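You operate a simulated robot arm through the tools that you are given. There is no shell and no other tool.

Carry out the task below with a simulated robot arm. There is one attempt and no reset: what you move stays moved.

TASK
Brush paste on the silver stem's ring, then take the stem off.
Fine: red brush and paste tin, brush end down in its red pot, green lever to OPEN, stem laid on the blue bench; the other stems stay. Drop and damage nothing, leave nothing switched on. A coat counts when it lies all over at full strength: go over it till it gets no stronger.
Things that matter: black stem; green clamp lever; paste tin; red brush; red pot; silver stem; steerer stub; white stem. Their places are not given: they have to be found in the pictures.

The check looks at the end state, three seconds after you hand in, the way a careful person would. Anything else that was tipped, shoved, dropped, spilled or broken makes it a failure.

THE ROBOT
A 7-joint arm with a two-finger parallel gripper, fixed in place. Base frame: the origin is on the floor under the middle of its stand, x ahead of it, y to its left, z up. Lengths are in mm, angles in rad, forces in N, time in s.
With the tool pointing down near the work surface it reaches from about 440 to 920 mm from the base axis. Its first joint turns from -2.496 to 2.496 rad. Payload 3 kg.
The TCP is the grasp point between the finger pads, 30 mm short of the fingertips. In the tool frame z runs along the fingers and y along their closing line. Largest opening 94 mm; finger width 28, thickness 10; the body of the gripper, 50 by 96 mm, starts 55 mm behind the TCP.
Orientation is told as [roll, pitch, yaw] about the base's x, y, z axes, in that order, counted from this pose: with the fingers straight down and closing along the base's y, the tool's x points along the base's -x, its y along +y and its z along -z.

THE INTERFACE
- The arm moves only by the tool jog_arm. Its argument "motion" is one flat list of numbers, 6 for each row, row after row: the shift along the tool's x, y, z in mm, then the turn, a rotation vector about the tool's x, y, z in rad. In form: [tx, ty, tz, ax, ay, az, tx, ty, tz, ax, ay, az, ...]. A call has 1 to 20 rows; each row shifts and turns the commanded pose from where the row before left it, along the tool's axes as they then stand. "hand" is the opening in per cent of the stroke, from 0 (shut) to 100 (fully open), set as the call begins (left out, the last holds). A row lasts 0.2 s, in which the tool goes at most 50 mm and 0.15 rad; a call with a longer step from one row to the next is refused whole, and so is a gripper value outside its range. A pose out of reach is approached as far as the arm can. The call stops where the force on the tool passes 50 N (or 10 N more than at its start, if that is more) or the arm is blocked; 0.2 s more then pass. The fingers move at their own pace (about 72 mm/s each) and stop on an object; they squeeze with about 43 N. The grip force told is the motor's: it shows also when the fingers shut on nothing. Time passes only in rows, and 0.2 s behind the last, so rows that do not move let the fingers close. The reply holds the time, the measured pose of the TCP, the force on the tool along the base axes, the opening and the grip force, in the units named above and with some noise, with the torque about the TCP (base axes, N m) and any sound that the robot's microphone picked up, and new pictures: "show" is both (left out), scene, wrist or none.
- Cameras (640 x 400 px; columns grow to the right, rows downward): "scene" is fixed at [219.3, 650.6, 1542.5]; the picture's right is [-0.76, -0.66, 0.00], its down [-0.39, 0.44, -0.81] and it looks along [0.53, -0.61, -0.59] (base axes); focal length 311 px, centre (320, 200). "wrist" rides on the gripper at [76, 14, -103] in the tool frame; the picture's right is [-0.18, 0.98, 0.00], its down [-0.75, -0.14, -0.64] and it looks along [-0.63, -0.12, 0.77] (tool axes); focal length 243 px, centre (320, 200).
- measure_at(camera, pixels): for up to 12 pixels [column, row] of the newest picture of that camera ("zoom" is the newest enlarged one), the place [x, y, z] in the base frame of the surface seen there, good to about 3 mm. No time passes.
- close_up(camera, box): a new picture of the part [left, top, right, bottom] of that camera's present view, enlarged. No time passes.
- hand_in(): hands the job in; it is judged then, once.

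Unless the task says otherwise, let go and move clear before handing in.

The tools are called after "Request:" by a JSON object that holds its "fn" and its "kwargs". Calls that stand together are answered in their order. jog_arm: Moves the arm, as the interface text tells. Its arguments: {"type":"object","properties":{"motion":{"type":"array","items":{"type":"number"}},"hand":{"type":"number"},"show":{"type":"string","enum":["both","scene","wrist","none"]}},"required":["motion"]} The other tools are called the same way: measure_at (camera, pixels) gives the place of the surface under pixels of a picture; close_up (camera, box) takes an enlarged picture of a part of a camera's view; hand_in () hands the job in.

At the start:

```text
time: 0.0
tool_pos: [414.0, 174.2, 1331.6]
tcp_rot: [0.002, 0.001, -0.001]
force: [0.4, -0.1, -0.5]
wrist_torque: [0.0, 0.02, -0.01]
finger_gap: 93.8
grasp_force: 0.1
```

scene: 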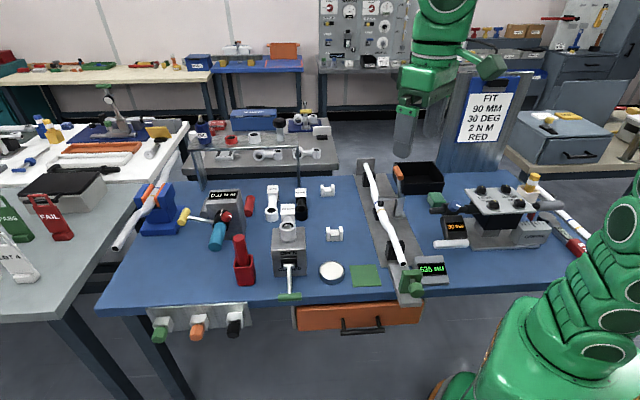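
wrist: 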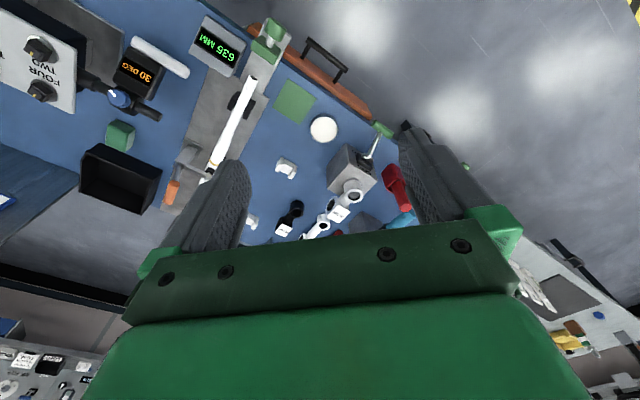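

The scene shows a blue bench with a clamp box near (290,250), a stem on it at (288,215), a red pot with brush at (243,262), and a white round tin at (331,272). I'll take close-ups to identify everything.

Request:
{"fn": "close_up", "kwargs": {"camera": "scene", "box": [220, 170, 360, 310]}}

Request:
{"fn": "close_up", "kwargs": {"camera": "scene", "box": [100, 160, 460, 385]}}

Request:
{"fn": "close_up", "kwargs": {"camera": "wrist", "box": [220, 70, 420, 250]}}

```text
2.86 times, centred on (290, 240) of scene
```

zoom: 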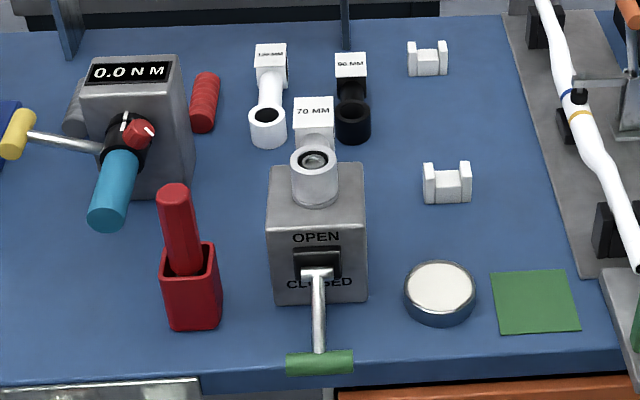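

```text
1.78 times, centred on (280, 272) of scene
```

zoom: 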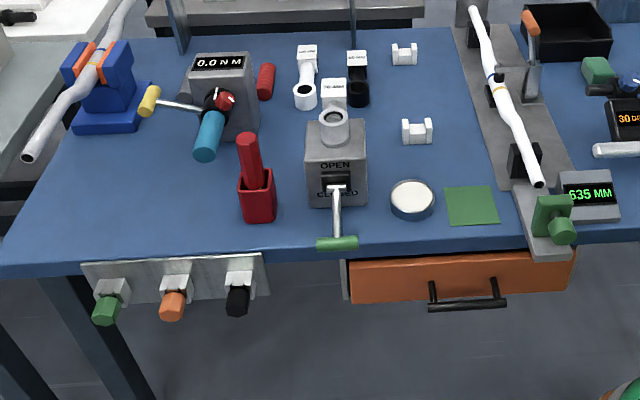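

```text
2.22 times, centred on (320, 160) of wrist
```

zoom: 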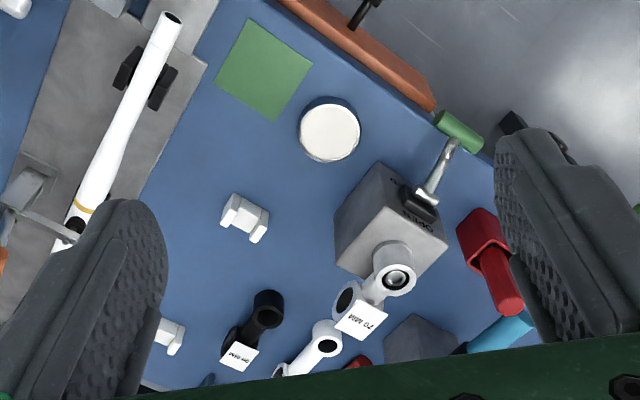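

The close-ups show the silver 70 MM stem on the grey box with its ring around the steerer stub, the lever at CLOSED, the red brush in its red pot and the tin. I'll measure these in the scene zoom.

Request:
{"fn": "close_up", "kwargs": {"camera": "scene", "box": [250, 190, 330, 240]}}

Request:
{"fn": "measure_at", "kwargs": {"camera": "scene", "pixels": [[331, 269], [331, 281], [322, 268], [341, 270], [239, 237], [241, 255], [245, 280], [250, 268], [290, 296], [278, 297], [303, 295], [290, 260]]}}

Request:
{"fn": "close_up", "kwargs": {"camera": "scene", "box": [225, 225, 265, 295]}}

Request:
{"fn": "close_up", "kwargs": {"camera": "scene", "box": [265, 230, 325, 305]}}

```text
8.00 times, centred on (290, 215) of scene
```

zoom: 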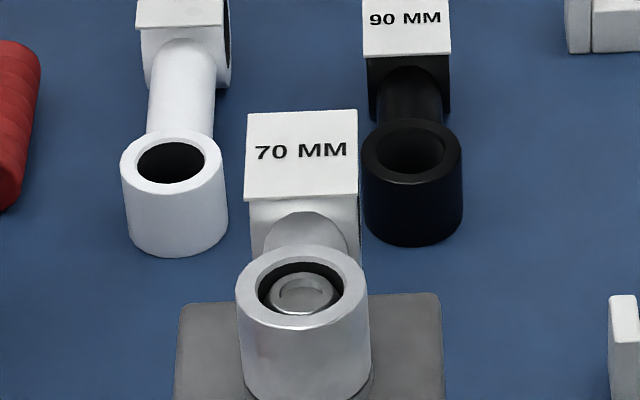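

```text
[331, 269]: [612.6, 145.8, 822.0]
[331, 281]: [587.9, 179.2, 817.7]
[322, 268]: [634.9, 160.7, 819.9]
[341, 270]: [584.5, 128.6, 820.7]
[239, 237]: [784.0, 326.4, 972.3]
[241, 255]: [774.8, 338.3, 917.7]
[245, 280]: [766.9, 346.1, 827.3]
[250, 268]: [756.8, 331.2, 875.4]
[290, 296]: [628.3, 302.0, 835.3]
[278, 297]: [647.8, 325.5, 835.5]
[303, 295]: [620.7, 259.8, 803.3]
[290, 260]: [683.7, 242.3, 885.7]
```

```text
5.71 times, centred on (245, 260) of scene
```

zoom: 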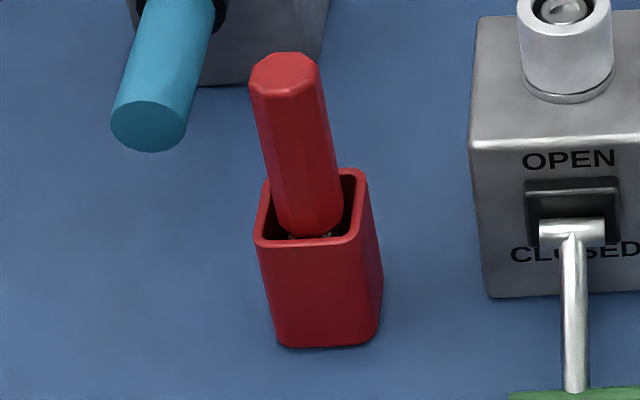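

```text
5.33 times, centred on (295, 268) of scene
```

zoom: 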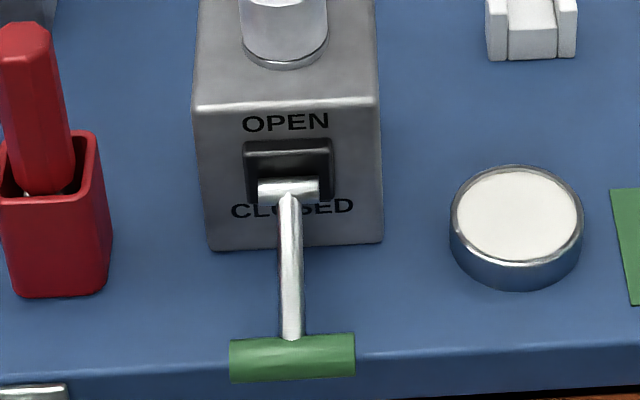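

I have tin ≈(610,150,820), brush top ≈(784,326,972), lever handle ≈(640,310,835). Next I'll measure the silver stem, box corners and lever in enlarged views.

Request:
{"fn": "close_up", "kwargs": {"camera": "scene", "box": [250, 190, 330, 240]}}

Request:
{"fn": "measure_at", "kwargs": {"camera": "zoom", "pixels": [[245, 280], [361, 280], [300, 250], [302, 321], [303, 296], [250, 115], [355, 112], [248, 195], [356, 198], [185, 310], [435, 300], [303, 370]]}}

Request:
{"fn": "close_up", "kwargs": {"camera": "scene", "box": [265, 230, 325, 305]}}

```text
8.00 times, centred on (290, 215) of scene
```

zoom: 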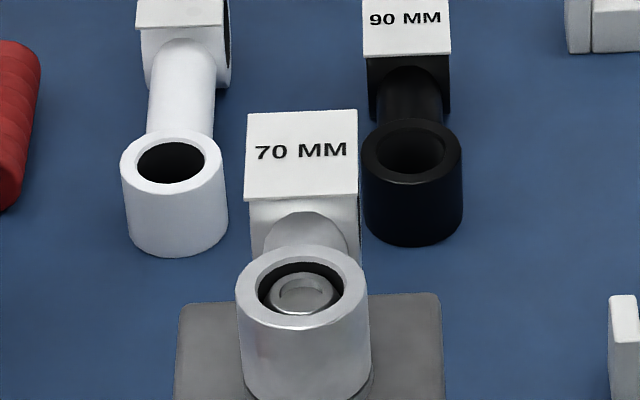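

```text
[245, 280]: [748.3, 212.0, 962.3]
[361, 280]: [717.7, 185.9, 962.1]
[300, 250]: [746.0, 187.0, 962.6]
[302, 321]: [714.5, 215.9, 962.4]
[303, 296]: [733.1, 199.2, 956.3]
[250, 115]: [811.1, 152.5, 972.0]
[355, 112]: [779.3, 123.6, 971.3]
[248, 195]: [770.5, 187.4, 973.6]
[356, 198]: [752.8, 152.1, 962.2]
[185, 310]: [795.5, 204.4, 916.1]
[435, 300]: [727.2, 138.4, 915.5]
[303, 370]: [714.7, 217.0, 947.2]
```

```text
5.33 times, centred on (295, 268) of scene
```

zoom: 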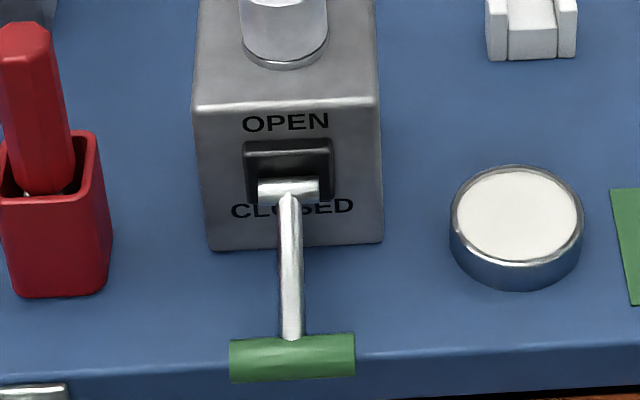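

Ring top is at z≈962 with centre ≈(731,200); the box top at z≈916. I'll measure the lever, tin and box corners now in the latest zoom.

Request:
{"fn": "measure_at", "kwargs": {"camera": "zoom", "pixels": [[232, 350], [353, 345], [292, 350], [290, 315], [289, 210], [262, 190], [317, 190], [195, 105], [378, 105], [213, 246], [380, 240], [285, 62]]}}

Request:
{"fn": "measure_at", "kwargs": {"camera": "zoom", "pixels": [[516, 215], [452, 215], [582, 215], [516, 168], [516, 263], [516, 292], [5, 130], [45, 130], [90, 135], [98, 185], [5, 195], [250, 170]]}}

Request:
{"fn": "close_up", "kwargs": {"camera": "scene", "box": [225, 225, 265, 295]}}

```text
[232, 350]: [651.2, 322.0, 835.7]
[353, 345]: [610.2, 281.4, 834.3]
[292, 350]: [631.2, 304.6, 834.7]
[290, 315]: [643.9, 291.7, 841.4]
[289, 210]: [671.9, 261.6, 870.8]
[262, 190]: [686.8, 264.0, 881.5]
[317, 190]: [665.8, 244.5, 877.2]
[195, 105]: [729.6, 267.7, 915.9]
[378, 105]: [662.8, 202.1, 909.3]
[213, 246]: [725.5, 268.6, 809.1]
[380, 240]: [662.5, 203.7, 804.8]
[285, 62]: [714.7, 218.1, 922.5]
```

```text
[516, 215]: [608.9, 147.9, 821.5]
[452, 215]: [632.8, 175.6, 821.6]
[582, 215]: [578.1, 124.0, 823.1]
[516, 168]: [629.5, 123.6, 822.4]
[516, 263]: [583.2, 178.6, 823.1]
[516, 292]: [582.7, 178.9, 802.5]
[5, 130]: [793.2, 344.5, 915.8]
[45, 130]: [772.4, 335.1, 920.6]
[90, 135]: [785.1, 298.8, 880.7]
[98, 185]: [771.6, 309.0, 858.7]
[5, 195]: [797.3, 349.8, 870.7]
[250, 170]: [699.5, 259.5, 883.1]
```

```text
5.71 times, centred on (245, 260) of scene
```

zoom: 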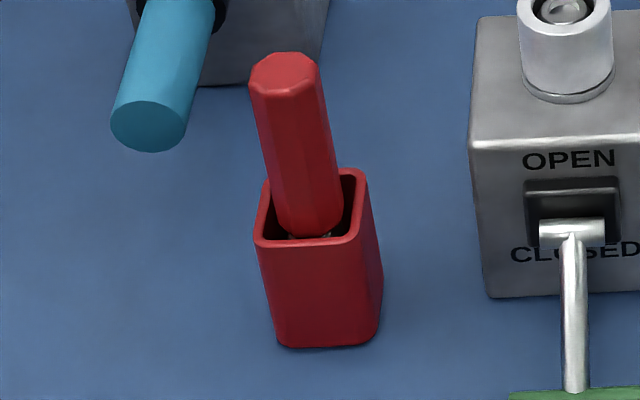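

The lever runs from the slot (≈683,257,878) to its green bar (≈631,303,835), with the bench axes turned 45°. I'll measure the pot and brush in this zoom now.

Request:
{"fn": "measure_at", "kwargs": {"camera": "zoom", "pixels": [[258, 245], [350, 240], [268, 180], [358, 172], [275, 345], [372, 340], [255, 80], [318, 75], [285, 60], [278, 225], [340, 215], [290, 150]]}}

Request:
{"fn": "measure_at", "kwargs": {"camera": "zoom", "pixels": [[285, 75], [288, 100], [295, 130], [300, 180], [308, 230], [325, 150], [262, 110], [323, 105], [304, 238], [310, 300], [330, 235], [295, 238]]}}

```text
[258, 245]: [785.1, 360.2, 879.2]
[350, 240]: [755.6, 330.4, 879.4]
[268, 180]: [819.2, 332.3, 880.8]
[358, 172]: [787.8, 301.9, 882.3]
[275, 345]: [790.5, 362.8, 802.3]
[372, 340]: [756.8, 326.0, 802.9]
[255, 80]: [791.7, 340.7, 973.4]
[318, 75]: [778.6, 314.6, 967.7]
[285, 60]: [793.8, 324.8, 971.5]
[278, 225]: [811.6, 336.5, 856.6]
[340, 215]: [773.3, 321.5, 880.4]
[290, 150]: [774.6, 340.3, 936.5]
```

```text
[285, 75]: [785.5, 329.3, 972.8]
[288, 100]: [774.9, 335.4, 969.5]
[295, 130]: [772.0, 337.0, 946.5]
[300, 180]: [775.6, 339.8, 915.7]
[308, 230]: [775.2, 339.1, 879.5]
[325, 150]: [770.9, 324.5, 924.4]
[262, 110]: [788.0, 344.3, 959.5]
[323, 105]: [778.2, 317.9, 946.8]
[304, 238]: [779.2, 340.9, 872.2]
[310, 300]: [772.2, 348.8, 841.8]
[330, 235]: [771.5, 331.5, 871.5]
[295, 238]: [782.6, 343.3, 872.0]
```

The pot's centre is ≈(787,331) with rim z≈880, and the brush handle is roughly vertical, topping out at z≈972. I'll move the gripper high above the brush and turn it 45° to match the bench, then look again.

Request:
{"fn": "jog_arm", "kwargs": {"motion": [-37.2, 15.5, 15, 0, 0, 0, -37.2, 15.5, 15, 0, 0, 0, -37.2, 15.5, 15, 0, 0, 0, -37.2, 15.5, 15, 0, 0, 0, -37.2, 15.5, 15, 0, 0, 0, -37.2, 15.5, 15, 0, 0, 0, -37.2, 15.5, 15, 0, 0, 0, -37.2, 15.5, 15, 0, 0, 0, -37.2, 15.5, 15, 0, 0, 0, -37.2, 15.5, 15, 0, 0, 0, 0, 0, 0, 0, 0, 0.1309, 0, 0, 0, 0, 0, 0.1309, 0, 0, 0, 0, 0, 0.1309, 0, 0, 0, 0, 0, 0.1309, 0, 0, 0, 0, 0, 0.1309, 0, 0, 0, 0, 0, 0.1309, 0, 0, 0, 0, 0, 0], "hand": 100}}

```text
time: 3.6
tool_pos: [734.5, 309.9, 1167.0]
tcp_rot: [0.0, 0.001, -0.787]
force: [-1.0, 0.2, 0.0]
wrist_torque: [0.01, 0.02, -0.01]
finger_gap: 93.9
grasp_force: 0.2
out of reach, approached as far as the arm can: row 8, 9, 10
```

scene: 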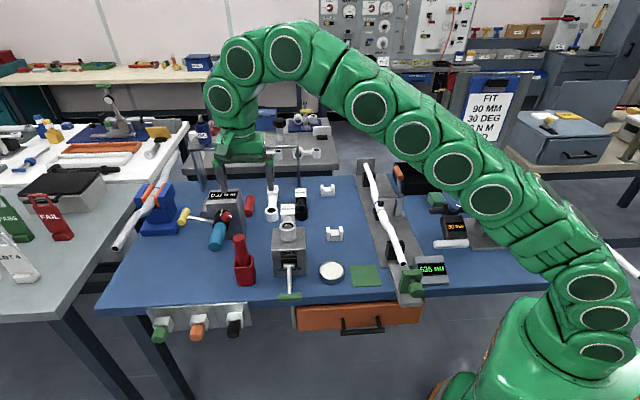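
wrist: 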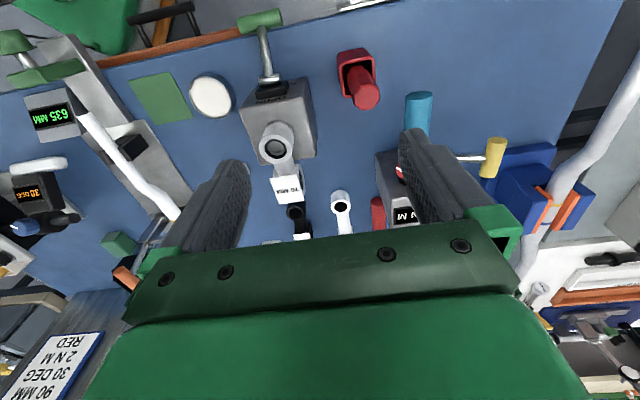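

The arm stretched to its limit at this height (TCP stuck at 734.5, 309.9, 1167). I'll come down to see where the commanded pose lies and re-measure the brush.

Request:
{"fn": "jog_arm", "kwargs": {"motion": [0, 0, 40, 0, 0, 0, 0, 0, 40, 0, 0, 0, 0, 0, 0, 0, 0, 0]}}

```text
time: 4.4
tool_pos: [733.6, 308.1, 1087.1]
tcp_rot: [0.002, 0.0, -0.786]
force: [-0.6, -0.4, 1.5]
wrist_torque: [-0.01, 0.04, -0.04]
finger_gap: 94.0
grasp_force: 0.1
```

scene: 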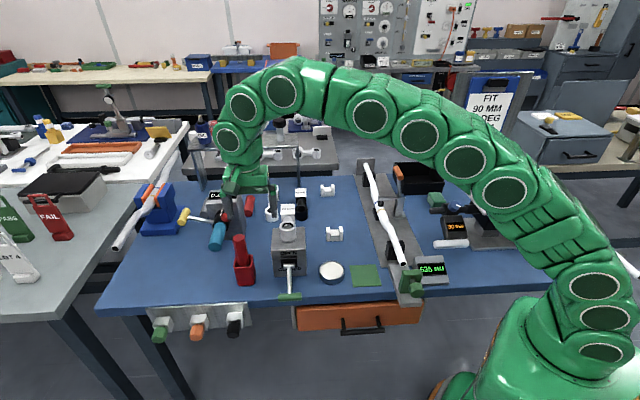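
wrist: 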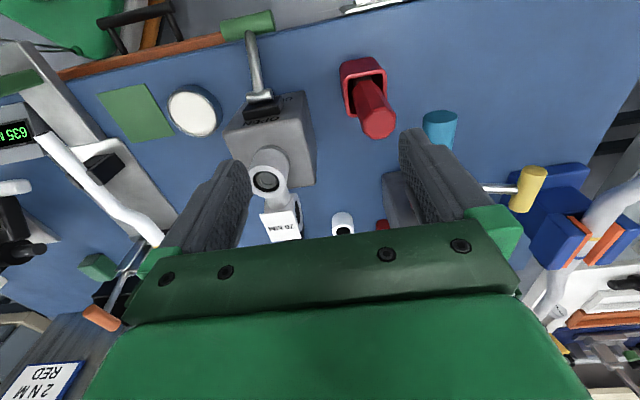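

The gripper's at (734,308,1087) and the brush's top cap shows at (378,125) in the wrist view. I'll measure brush and pot with the wrist camera to refine the location and any lean.

Request:
{"fn": "close_up", "kwargs": {"camera": "wrist", "box": [320, 45, 480, 155]}}

Request:
{"fn": "measure_at", "kwargs": {"camera": "wrist", "pixels": [[378, 125], [367, 114], [392, 118], [380, 137], [366, 95], [375, 85], [342, 65], [380, 60], [348, 117], [385, 72], [440, 125], [397, 200]]}}

```text
3.64 times, centred on (400, 100) of wrist
```

zoom: 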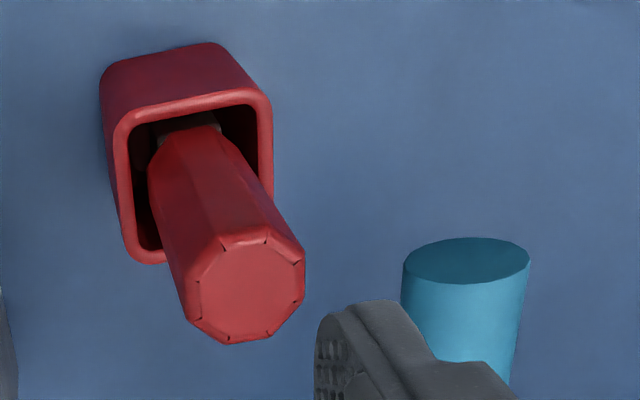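

```text
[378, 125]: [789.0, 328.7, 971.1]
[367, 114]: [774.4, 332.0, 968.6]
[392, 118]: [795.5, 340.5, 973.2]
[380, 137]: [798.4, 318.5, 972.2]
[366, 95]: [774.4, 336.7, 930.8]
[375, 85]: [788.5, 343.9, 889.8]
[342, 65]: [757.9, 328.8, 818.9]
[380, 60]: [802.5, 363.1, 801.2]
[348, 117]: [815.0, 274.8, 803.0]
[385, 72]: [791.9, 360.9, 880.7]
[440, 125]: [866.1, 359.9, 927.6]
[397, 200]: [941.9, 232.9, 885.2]
```

The brush is an octagonal handle with cap centre near zoom (248,288). I'll measure cap edges and pot rim for the exact centre.

Request:
{"fn": "measure_at", "kwargs": {"camera": "zoom", "pixels": [[248, 288], [197, 290], [300, 283], [245, 248], [240, 338], [120, 120], [262, 97], [270, 190], [140, 258], [165, 160], [205, 180], [250, 190]]}}

```text
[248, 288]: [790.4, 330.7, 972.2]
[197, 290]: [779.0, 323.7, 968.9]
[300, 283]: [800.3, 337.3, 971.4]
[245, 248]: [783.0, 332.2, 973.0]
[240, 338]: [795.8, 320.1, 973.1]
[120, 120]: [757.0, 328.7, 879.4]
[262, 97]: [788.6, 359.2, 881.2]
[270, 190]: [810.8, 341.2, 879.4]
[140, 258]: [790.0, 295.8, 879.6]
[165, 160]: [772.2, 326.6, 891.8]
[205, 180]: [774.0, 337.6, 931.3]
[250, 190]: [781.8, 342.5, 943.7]
```

Pot and brush share the centre ≈(789,328.5). I'll lower to z≈1030 and then slide over the brush before descending.

Request:
{"fn": "jog_arm", "kwargs": {"motion": [0, 0, 30, 0, 0, 0, 0, 0, 27, 0, 0, 0, -12.3, 26.8, 0, 0, 0, 0, -12.4, 26.8, 0, 0, 0, 0, 0, 0, 0, 0, 0, 0, 0, 0, 0, 0, 0, 0]}}

```text
time: 5.8
tool_pos: [788.7, 329.3, 1030.0]
tcp_rot: [0.0, 0.001, -0.784]
force: [0.0, -0.2, 0.5]
wrist_torque: [0.05, 0.01, 0.01]
finger_gap: 93.9
grasp_force: 0.1
```

scene: 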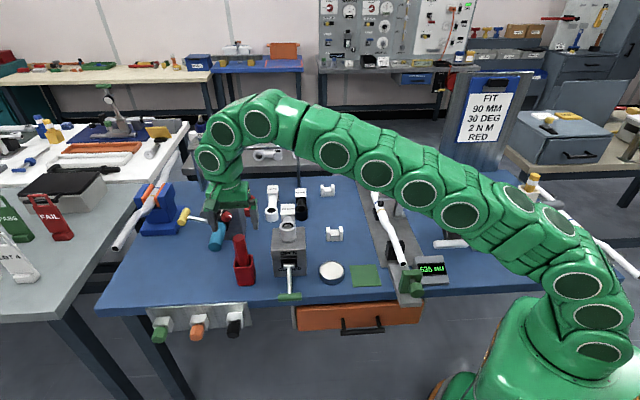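
wrist: 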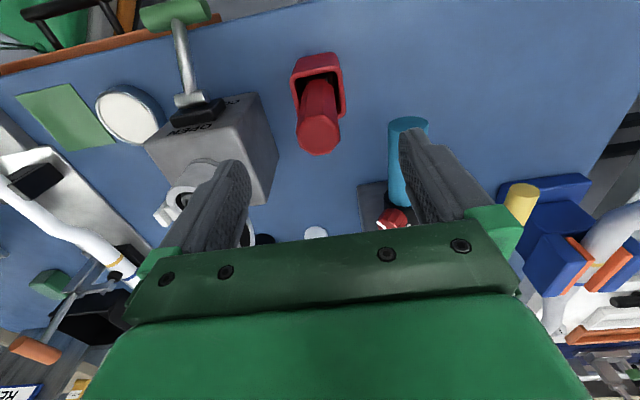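

The TCP is at (788.7,329.3,1030) above the brush; the right finger looks close to the blue handle at wrist (408,125). I'll measure that handle's edges before descending.

Request:
{"fn": "close_up", "kwargs": {"camera": "wrist", "box": [280, 40, 480, 240]}}

Request:
{"fn": "measure_at", "kwargs": {"camera": "wrist", "pixels": [[392, 125], [393, 160], [395, 190], [408, 125], [425, 127], [388, 222], [400, 217], [365, 200], [318, 135], [302, 130], [336, 130], [392, 205]]}}

Request:
{"fn": "measure_at", "kwargs": {"camera": "scene", "pixels": [[216, 246], [211, 243], [222, 243], [216, 232], [210, 232], [224, 230]]}}

```text
2.00 times, centred on (380, 140) of wrist
```

zoom: 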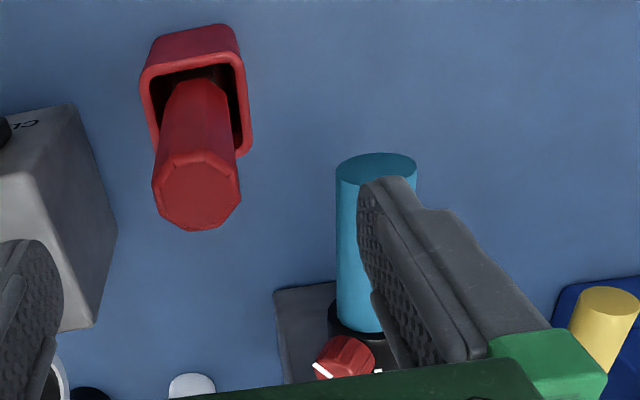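

```text
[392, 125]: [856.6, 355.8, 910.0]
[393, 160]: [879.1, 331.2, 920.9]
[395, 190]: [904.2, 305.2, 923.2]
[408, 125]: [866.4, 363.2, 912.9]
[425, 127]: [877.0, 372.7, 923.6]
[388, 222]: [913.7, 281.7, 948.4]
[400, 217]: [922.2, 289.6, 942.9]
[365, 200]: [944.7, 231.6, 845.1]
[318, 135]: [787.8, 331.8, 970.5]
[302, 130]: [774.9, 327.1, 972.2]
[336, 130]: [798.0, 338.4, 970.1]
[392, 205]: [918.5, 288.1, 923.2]
```

```text
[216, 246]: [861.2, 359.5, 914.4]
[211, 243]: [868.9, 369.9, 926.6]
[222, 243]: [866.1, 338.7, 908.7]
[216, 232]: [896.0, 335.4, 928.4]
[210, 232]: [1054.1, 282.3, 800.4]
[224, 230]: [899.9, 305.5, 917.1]
```

The blue handle stays ≥65 mm along u and behind the finger, so there's no conflict. I'll narrow the fingers to 60% and descend around the brush handle to z≈940.

Request:
{"fn": "jog_arm", "kwargs": {"motion": [0, 0, 0, 0, 0, 0, 0, 0, 30, 0, 0, 0, 0, 0, 30, 0, 0, 0, 0, 0, 20, 0, 0, 0, 0, 0, 10, 0, 0, 0, 0, 0, 0, 0, 0, 0], "hand": 60}}

```text
time: 7.2
tool_pos: [790.0, 329.3, 939.5]
tcp_rot: [-0.002, 0.0, -0.786]
force: [-0.1, 0.8, 0.1]
wrist_torque: [-0.01, -0.02, -0.01]
finger_gap: 56.6
grasp_force: 0.0
```

scene: 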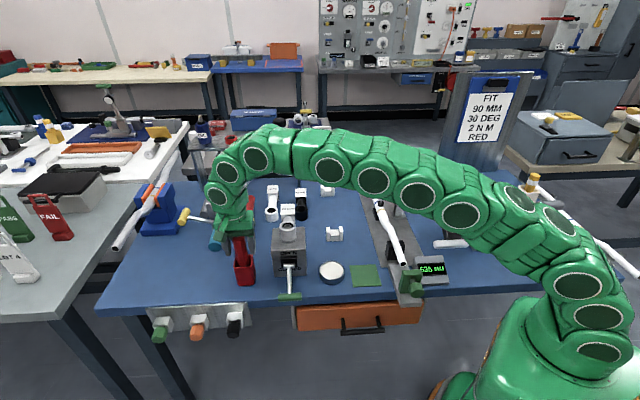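
wrist: 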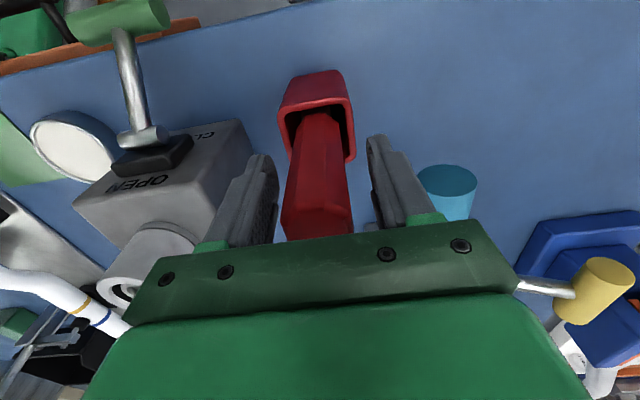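

The brush handle sits between the fingers (wrist ~ (318,185)), with no contact force. I'll close on it.

Request:
{"fn": "jog_arm", "kwargs": {"motion": [0, 0, 0, 0, 0, 0, 0, 0, 0, 0, 0, 0, 0, 0, 0, 0, 0, 0], "hand": 0}}

```text
time: 8.0
tool_pos: [789.8, 329.7, 940.2]
tcp_rot: [-0.002, -0.001, -0.785]
force: [0.9, 0.0, -0.4]
wrist_torque: [-0.01, 0.01, 0.01]
finger_gap: 31.1
grasp_force: 42.8
```

scene: 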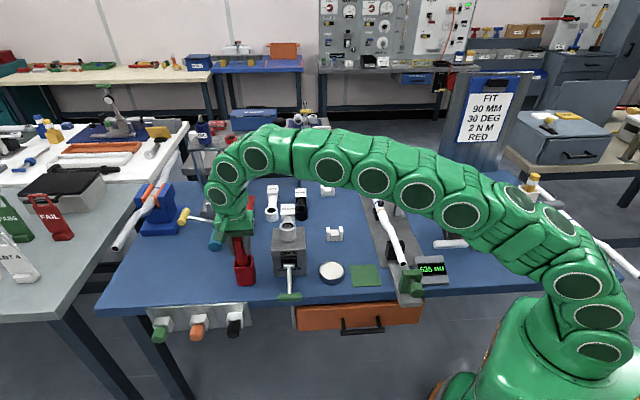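
wrist: 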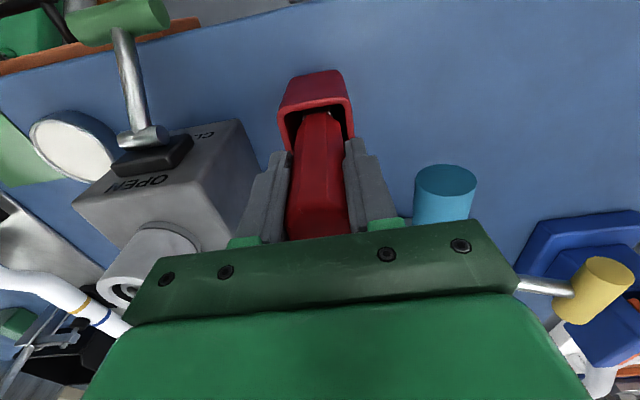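

The grip is firm (43 N, gap 31 mm). I'll lift the brush straight out by 90 mm and look.

Request:
{"fn": "jog_arm", "kwargs": {"motion": [0, 0, -15, 0, 0, 0, 0, 0, -25, 0, 0, 0, 0, 0, -25, 0, 0, 0, 0, 0, -25, 0, 0, 0, 0, 0, 0, 0, 0, 0]}}

```text
time: 9.2
tool_pos: [789.5, 329.2, 1028.7]
tcp_rot: [0.0, -0.001, -0.785]
force: [-1.0, 0.5, -1.1]
wrist_torque: [0.05, -0.04, 0.0]
finger_gap: 30.8
grasp_force: 42.5
```

scene: 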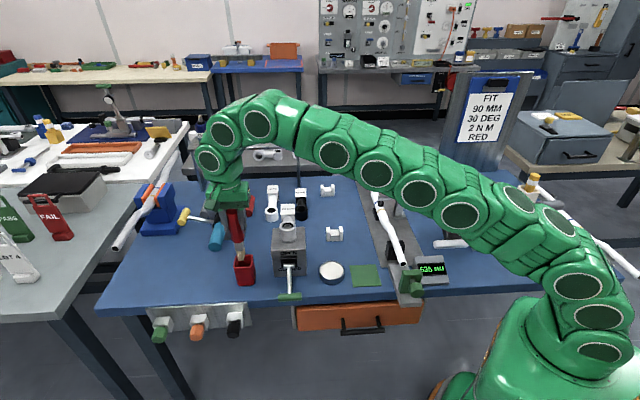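
wrist: 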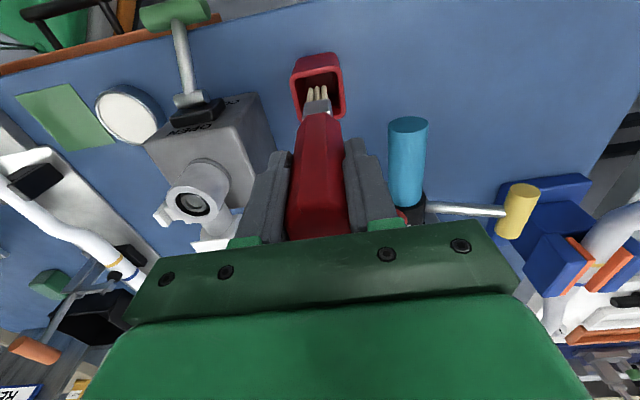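

Request:
{"fn": "close_up", "kwargs": {"camera": "scene", "box": [215, 200, 275, 290]}}

Request:
{"fn": "close_up", "kwargs": {"camera": "wrist", "box": [270, 40, 370, 140]}}

```text
4.44 times, centred on (245, 245) of scene
```

zoom: 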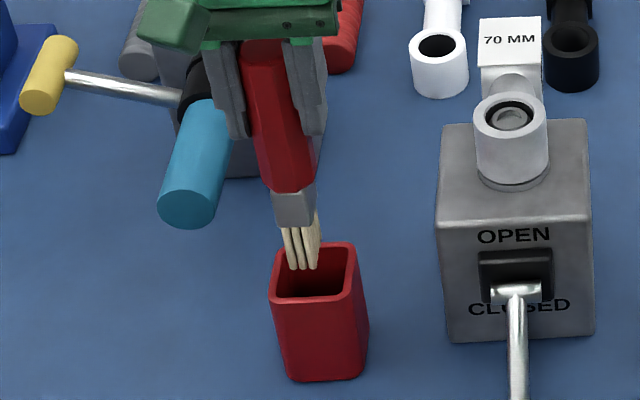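

```text
4.00 times, centred on (320, 90) of wrist
```

zoom: 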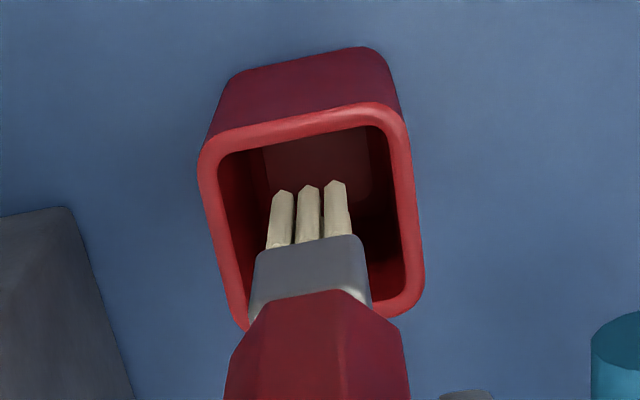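

The brush is out; its bristle tips show at wrist-zoom (283,192),(308,188),(335,183). I'll measure the tips and ferrule.

Request:
{"fn": "measure_at", "kwargs": {"camera": "zoom", "pixels": [[283, 196], [308, 192], [335, 187], [280, 225], [308, 225], [338, 220], [256, 255], [360, 240], [305, 260], [305, 310], [240, 350], [400, 345]]}}

Request:
{"fn": "measure_at", "kwargs": {"camera": "scene", "pixels": [[238, 259], [240, 260], [242, 259], [239, 256], [236, 249], [244, 247], [241, 246]]}}

```text
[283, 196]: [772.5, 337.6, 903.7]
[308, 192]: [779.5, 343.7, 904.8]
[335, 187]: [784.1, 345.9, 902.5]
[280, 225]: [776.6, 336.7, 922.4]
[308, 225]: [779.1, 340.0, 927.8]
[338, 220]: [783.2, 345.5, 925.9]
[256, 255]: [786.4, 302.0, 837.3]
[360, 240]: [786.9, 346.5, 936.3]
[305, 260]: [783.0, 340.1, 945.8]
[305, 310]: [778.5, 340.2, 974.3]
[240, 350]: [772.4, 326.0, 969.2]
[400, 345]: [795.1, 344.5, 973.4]
```

```text
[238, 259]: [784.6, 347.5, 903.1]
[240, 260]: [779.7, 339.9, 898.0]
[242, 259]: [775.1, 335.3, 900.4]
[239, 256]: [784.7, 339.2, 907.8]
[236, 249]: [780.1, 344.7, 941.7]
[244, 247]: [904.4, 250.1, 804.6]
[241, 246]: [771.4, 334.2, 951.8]
```

Tips are at z≈900 with TCP 1028.7, so they're ≈129 mm below the TCP. I'll take a tighter look at the bristle shape.

Request:
{"fn": "close_up", "kwargs": {"camera": "scene", "box": [225, 235, 257, 265]}}

```text
13.33 times, centred on (241, 250) of scene
```

zoom: 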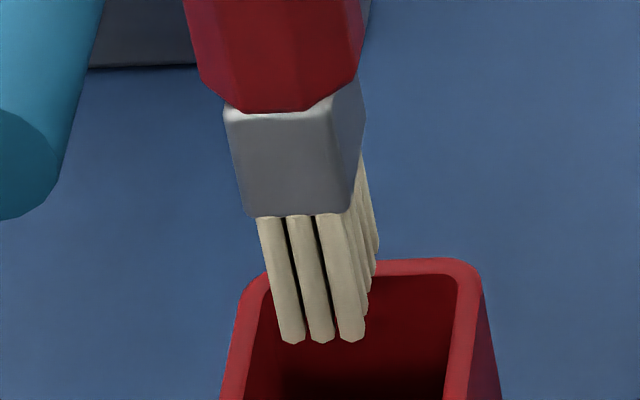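

Request:
{"fn": "measure_at", "kwargs": {"camera": "zoom", "pixels": [[262, 225], [292, 335], [321, 335], [351, 335], [336, 225], [365, 305], [372, 265], [376, 240], [250, 205], [345, 205], [362, 120], [240, 120]]}}

```text
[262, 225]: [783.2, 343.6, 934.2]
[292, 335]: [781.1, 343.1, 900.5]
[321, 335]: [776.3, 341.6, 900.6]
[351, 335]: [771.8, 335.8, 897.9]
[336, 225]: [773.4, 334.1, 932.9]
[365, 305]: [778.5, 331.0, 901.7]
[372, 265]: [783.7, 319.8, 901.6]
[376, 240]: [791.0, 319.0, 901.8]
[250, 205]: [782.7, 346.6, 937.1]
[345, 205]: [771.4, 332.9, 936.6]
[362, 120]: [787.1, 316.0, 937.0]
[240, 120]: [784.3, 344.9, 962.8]
```

The bristles form a patch about 16 mm (along u) by 30 mm (along v), centred under the TCP and 129 mm below it. I'll carry the brush up and over the box front to above the tin.

Request:
{"fn": "jog_arm", "kwargs": {"motion": [0, -43, -25, 0, 0, 0, 0, -43, -25, 0, 0, 0, 0, -43, -15, 0, 0, 0, 0, -43, -5, 0, 0, 0, 0, -43, 0, 0, 0, 0, 0, -43, 0, 0, 0, 0, 0, 0, 0, 0, 0, 0]}}

```text
time: 10.8
tool_pos: [607.4, 147.4, 1100.1]
tcp_rot: [0.001, 0.0, -0.784]
force: [0.0, -0.7, -0.4]
wrist_torque: [0.03, 0.01, 0.0]
finger_gap: 30.9
grasp_force: 43.4
```

scene: 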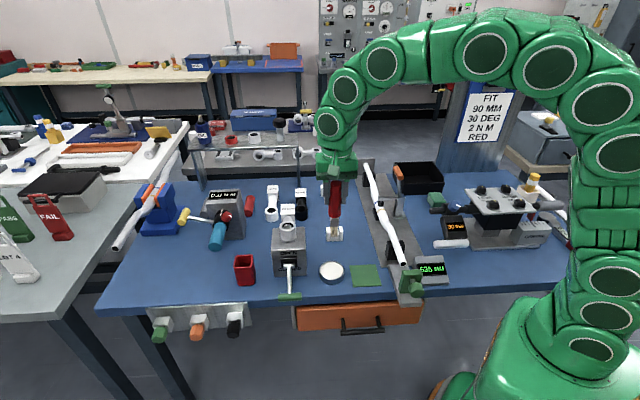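
wrist: 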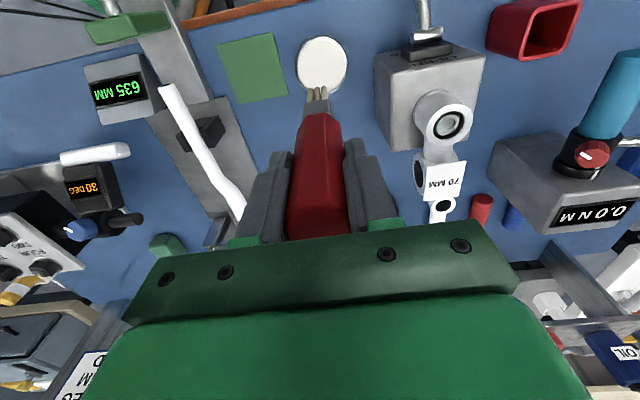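

The brush hangs above the tin; the tin shows at wrist (321,64). I'll measure its edges to centre the dip, and the stem's ring from here too.

Request:
{"fn": "measure_at", "kwargs": {"camera": "wrist", "pixels": [[299, 66], [346, 63], [321, 39], [322, 64], [320, 84], [317, 97]]}}

Request:
{"fn": "close_up", "kwargs": {"camera": "wrist", "box": [360, 40, 500, 220]}}

Request:
{"fn": "close_up", "kwargs": {"camera": "wrist", "box": [280, 20, 370, 120]}}

```text
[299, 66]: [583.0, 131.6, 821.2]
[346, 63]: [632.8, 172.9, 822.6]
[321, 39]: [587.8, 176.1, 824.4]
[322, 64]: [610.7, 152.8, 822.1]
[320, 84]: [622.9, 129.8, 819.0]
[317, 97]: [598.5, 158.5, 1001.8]
```

```text
2.22 times, centred on (430, 130) of wrist
```

zoom: 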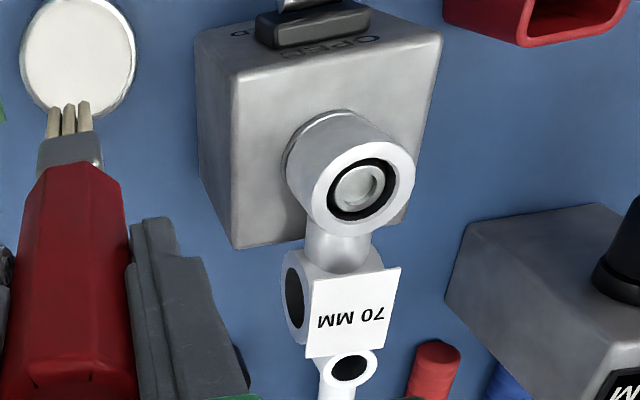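

```text
4.00 times, centred on (325, 70) of wrist
```

zoom: 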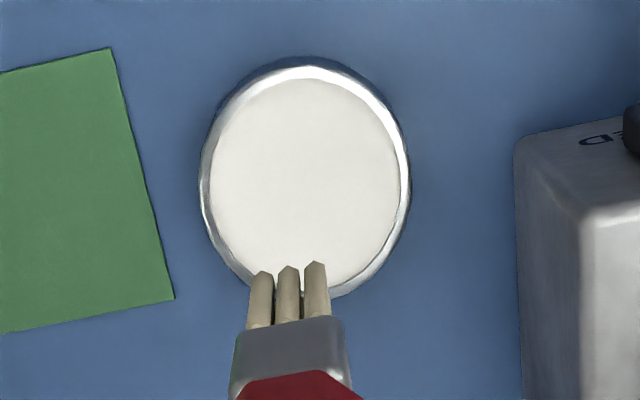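

The tin's centre ≈(608,150) matches the TCP. I'll lower the brush so the tips just go into the paste (TCP ≈ 949).

Request:
{"fn": "jog_arm", "kwargs": {"motion": [0, 0, 40, 0, 0, 0, 0, 0, 40, 0, 0, 0, 0, 0, 40, 0, 0, 0, 0, 0, 20, 0, 0, 0, 0, 0, 8, 0, 0, 0, 0, 0, 3, 0, 0, 0, 0, 0, 0, 0, 0, 0]}}

```text
time: 12.4
tool_pos: [607.5, 148.2, 949.8]
tcp_rot: [0.001, -0.003, -0.786]
force: [-0.9, -3.6, 30.2]
wrist_torque: [-0.53, 0.05, 0.02]
finger_gap: 30.9
grasp_force: 43.2
```

scene: 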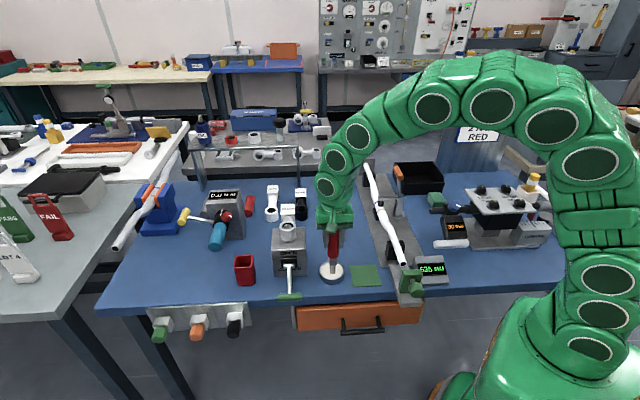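
wrist: 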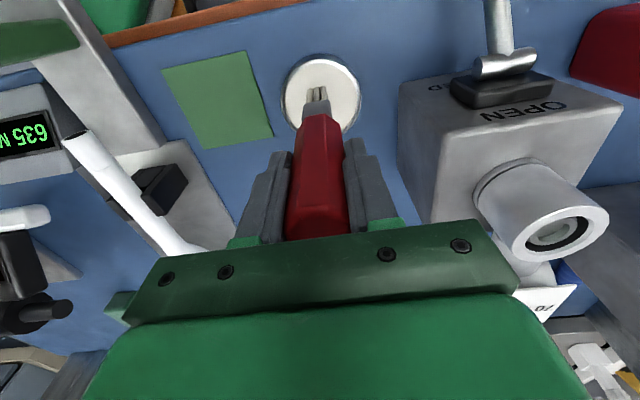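

The brush touched the paste with ≈30 N, firmer than needed. I'll ease up slightly to a light contact and inspect the bristles.

Request:
{"fn": "jog_arm", "kwargs": {"motion": [0, 0, -1.5, 0, 0, 0, 0, 0, 0, 0, 0, 0]}}

Request:
{"fn": "close_up", "kwargs": {"camera": "wrist", "box": [270, 50, 370, 150]}}

Request:
{"fn": "close_up", "kwargs": {"camera": "scene", "box": [305, 220, 365, 290]}}

```text
time: 13.0
tool_pos: [605.8, 147.0, 949.4]
tcp_rot: [0.0, 0.003, -0.785]
force: [0.5, -0.4, -0.7]
wrist_torque: [0.0, -0.01, 0.0]
finger_gap: 30.9
grasp_force: 43.2
```

scene: 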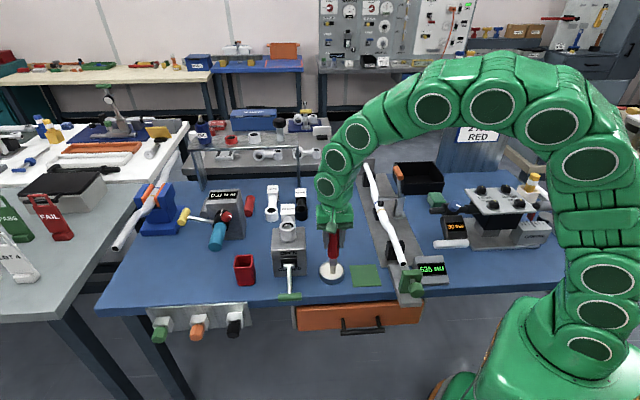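
wrist: 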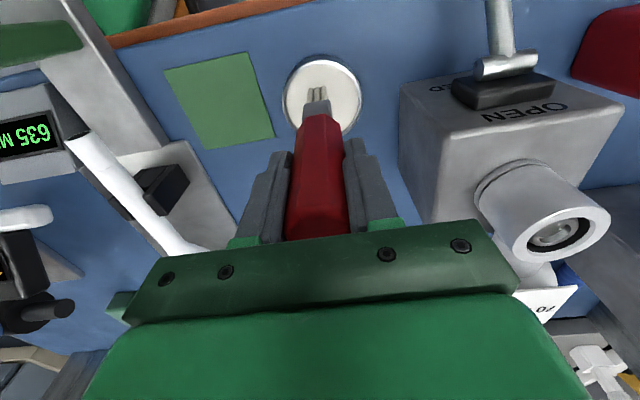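

```text
4.00 times, centred on (320, 100) of wrist
```

zoom: 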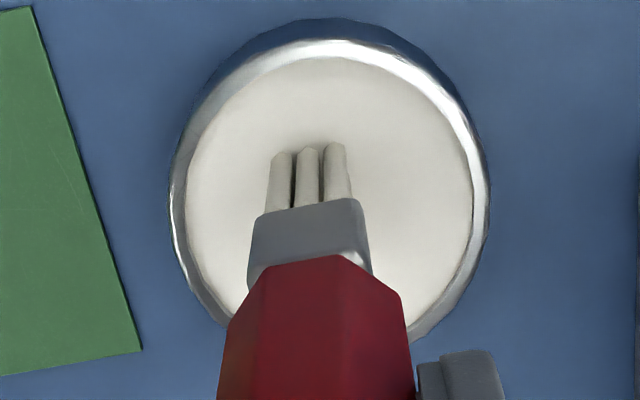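

```text
5.71 times, centred on (335, 255) of scene
```

zoom: 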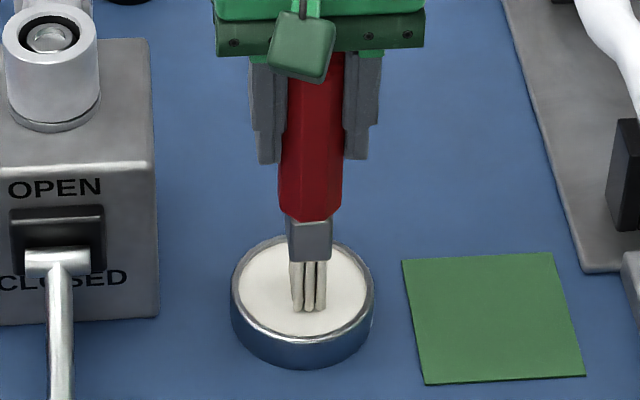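

The bristles now look white with paste and force has gone to ~0. I'll give it a small light swirl in the paste to load fully, then lift out and check.

Request:
{"fn": "jog_arm", "kwargs": {"motion": [0, 0, 1.2, 0, 0, 0, 4, 0, 0, 0, 0, 0, 0, 4, 0, 0, 0, 0, -8, 0, 0, 0, 0, 0, 0, -8, 0, 0, 0, 0, 8, 0, 0, 0, 0, 0, -4, 4, 0, 0, 0, 0, 0, 0, 0, 0, 0, 0], "show": "none"}}

Request:
{"fn": "jog_arm", "kwargs": {"motion": [0, 0, -10, 0, 0, 0, 0, 0, -30, 0, 0, 0, 0, 0, 0, 0, 0, 0]}}

Request:
{"fn": "close_up", "kwargs": {"camera": "wrist", "box": [270, 50, 370, 150]}}

Request:
{"fn": "close_up", "kwargs": {"camera": "scene", "box": [305, 220, 365, 290]}}

```text
time: 14.8
tool_pos: [607.0, 147.7, 950.0]
tcp_rot: [-0.003, 0.001, -0.787]
force: [-4.4, 0.5, 13.9]
wrist_torque: [0.03, 0.51, 0.0]
finger_gap: 30.9
grasp_force: 43.0
```

```text
time: 15.6
tool_pos: [608.3, 148.4, 988.6]
tcp_rot: [0.0, 0.002, -0.785]
force: [-0.2, 0.2, -0.6]
wrist_torque: [-0.01, 0.02, 0.01]
finger_gap: 30.6
grasp_force: 43.5
```

scene: 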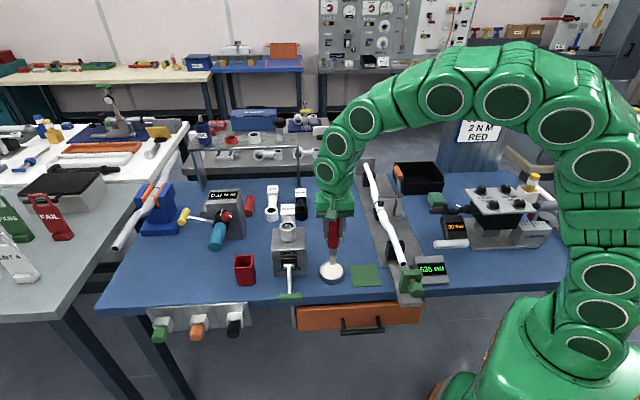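
wrist: 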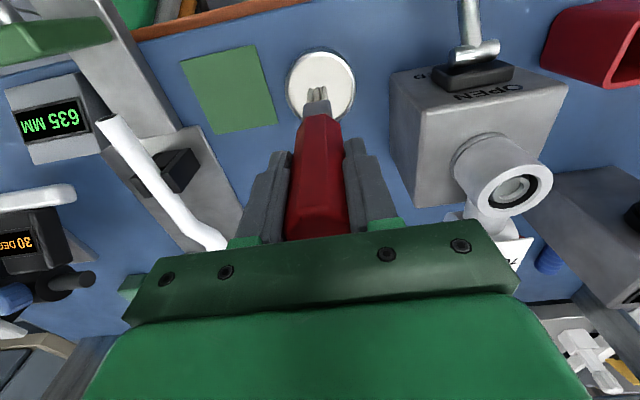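

```text
4.00 times, centred on (320, 100) of wrist
```

zoom: 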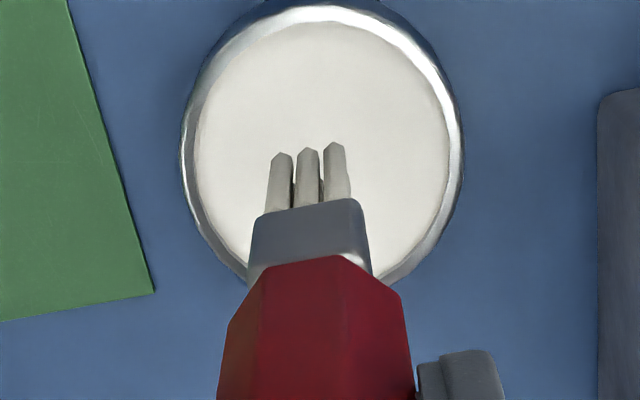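

```text
5.71 times, centred on (335, 255) of scene
```

zoom: 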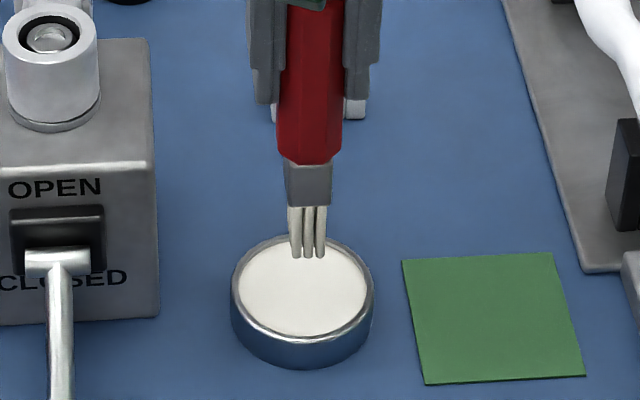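

The bristles are now white (loaded). Before painting, I'll look closely at the ring and collar from this viewpoint.

Request:
{"fn": "close_up", "kwargs": {"camera": "wrist", "box": [430, 120, 570, 250]}}

```text
3.08 times, centred on (500, 185) of wrist
```

zoom: 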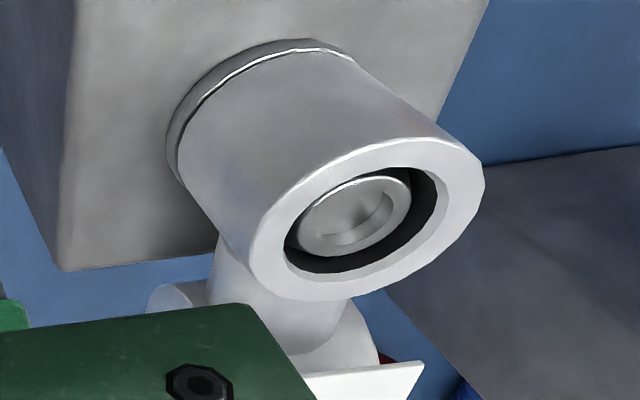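

The silver ring's top annulus is clear here, with the stub recessed inside it. I'll measure the ring's outer and inner edges.

Request:
{"fn": "measure_at", "kwargs": {"camera": "zoom", "pixels": [[258, 260], [478, 180], [370, 150], [345, 290], [285, 250], [440, 190], [360, 178], [350, 262], [345, 215], [300, 240], [410, 190], [175, 130]]}}

```text
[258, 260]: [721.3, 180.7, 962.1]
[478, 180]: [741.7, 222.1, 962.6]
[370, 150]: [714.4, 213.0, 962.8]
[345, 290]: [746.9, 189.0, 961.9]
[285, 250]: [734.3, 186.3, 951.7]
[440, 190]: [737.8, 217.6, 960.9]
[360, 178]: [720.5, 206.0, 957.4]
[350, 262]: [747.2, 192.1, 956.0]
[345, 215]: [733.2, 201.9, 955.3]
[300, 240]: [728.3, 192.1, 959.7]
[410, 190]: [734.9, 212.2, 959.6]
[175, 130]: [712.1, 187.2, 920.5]
```

The ring's top annulus lies at z≈962.3, centred at ≈(731,201) with radius ≈22 outside and ≈14 inside. I'll lift the brush and bring it just above the ring's front side.

Request:
{"fn": "jog_arm", "kwargs": {"motion": [0, 0, -40, 0, 0, 0, 0, 0, -40, 0, 0, 0, 0, 0, -40, 0, 0, 0, -11, 41.4, 0, 0, 0, 0, -11, 41.4, 0, 0, 0, 0, -11, 41.4, 0, 0, 0, 0, 0, 0, 12, 0, 0, 0, 0, 0, 0, 0, 0, 0]}}

Request:
{"fn": "close_up", "kwargs": {"camera": "scene", "box": [255, 180, 325, 250]}}

Request:
{"fn": "close_up", "kwargs": {"camera": "wrist", "box": [260, 60, 380, 160]}}

```text
time: 17.4
tool_pos: [719.1, 209.4, 1095.9]
tcp_rot: [-0.001, 0.0, -0.786]
force: [0.5, -0.3, -0.7]
wrist_torque: [0.01, -0.01, -0.03]
finger_gap: 30.7
grasp_force: 43.4
```

scene: 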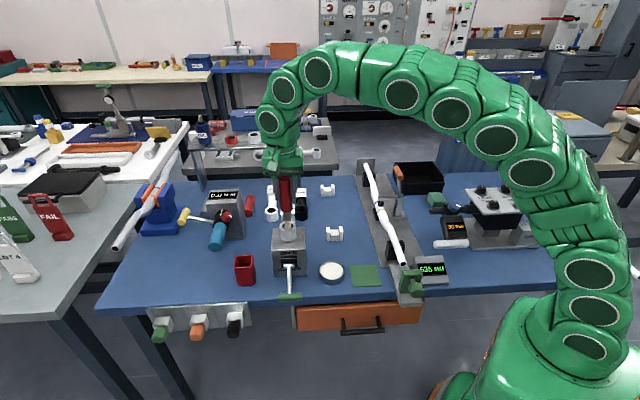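
wrist: 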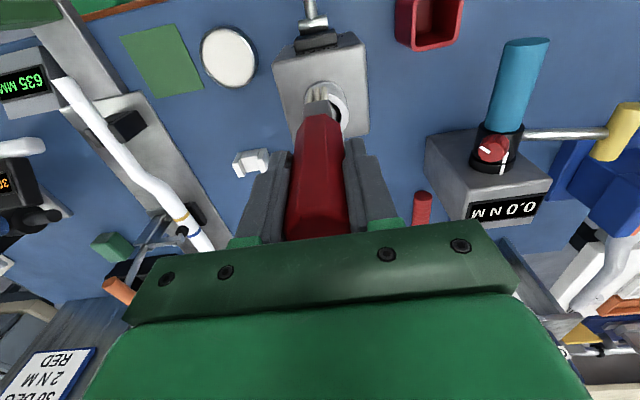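

```text
5.71 times, centred on (290, 215) of scene
```

zoom: 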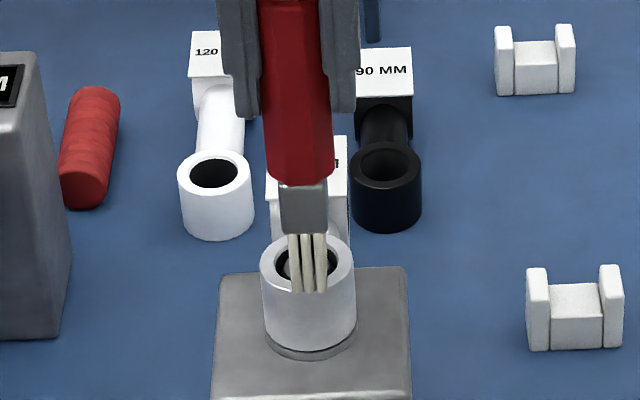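

```text
4.00 times, centred on (320, 110) of wrist
```

zoom: 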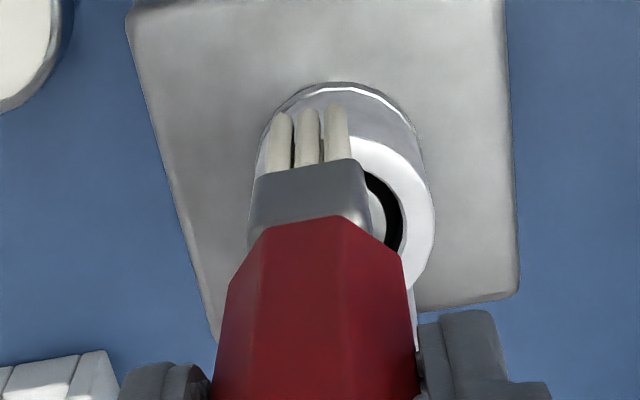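

The brush hovers ≈5 mm above the ring's front half, centred in u. I'll lower in small steps till light contact.

Request:
{"fn": "jog_arm", "kwargs": {"motion": [0, 0, 3, 0, 0, 0, 0, 0, 1, 0, 0, 0, 0, 0, 0, 0, 0, 0], "show": "none"}}

```text
time: 18.2
tool_pos: [718.2, 211.0, 1092.4]
tcp_rot: [0.0, 0.002, -0.785]
force: [-0.3, -0.3, -1.3]
wrist_torque: [0.01, 0.0, -0.02]
finger_gap: 30.8
grasp_force: 42.7
```

Request:
{"fn": "jog_arm", "kwargs": {"motion": [0, 0, 1, 0, 0, 0, 0, 0, 0, 0, 0, 0], "show": "none"}}

```text
time: 18.8
tool_pos: [718.3, 211.3, 1092.3]
tcp_rot: [-0.001, 0.0, -0.786]
force: [0.4, -0.1, -0.1]
wrist_torque: [-0.03, 0.0, 0.03]
finger_gap: 31.0
grasp_force: 42.7
```

No contact yet (z≈1091–1092). I'll keep lowering by small amounts.

Request:
{"fn": "jog_arm", "kwargs": {"motion": [0, 0, 0.8, 0, 0, 0, 0, 0, 0, 0, 0, 0], "show": "none"}}

```text
time: 19.4
tool_pos: [718.7, 211.2, 1090.9]
tcp_rot: [0.001, 0.0, -0.786]
force: [0.9, 0.7, 1.5]
wrist_torque: [-0.09, -0.03, 0.0]
finger_gap: 30.7
grasp_force: 42.7
```

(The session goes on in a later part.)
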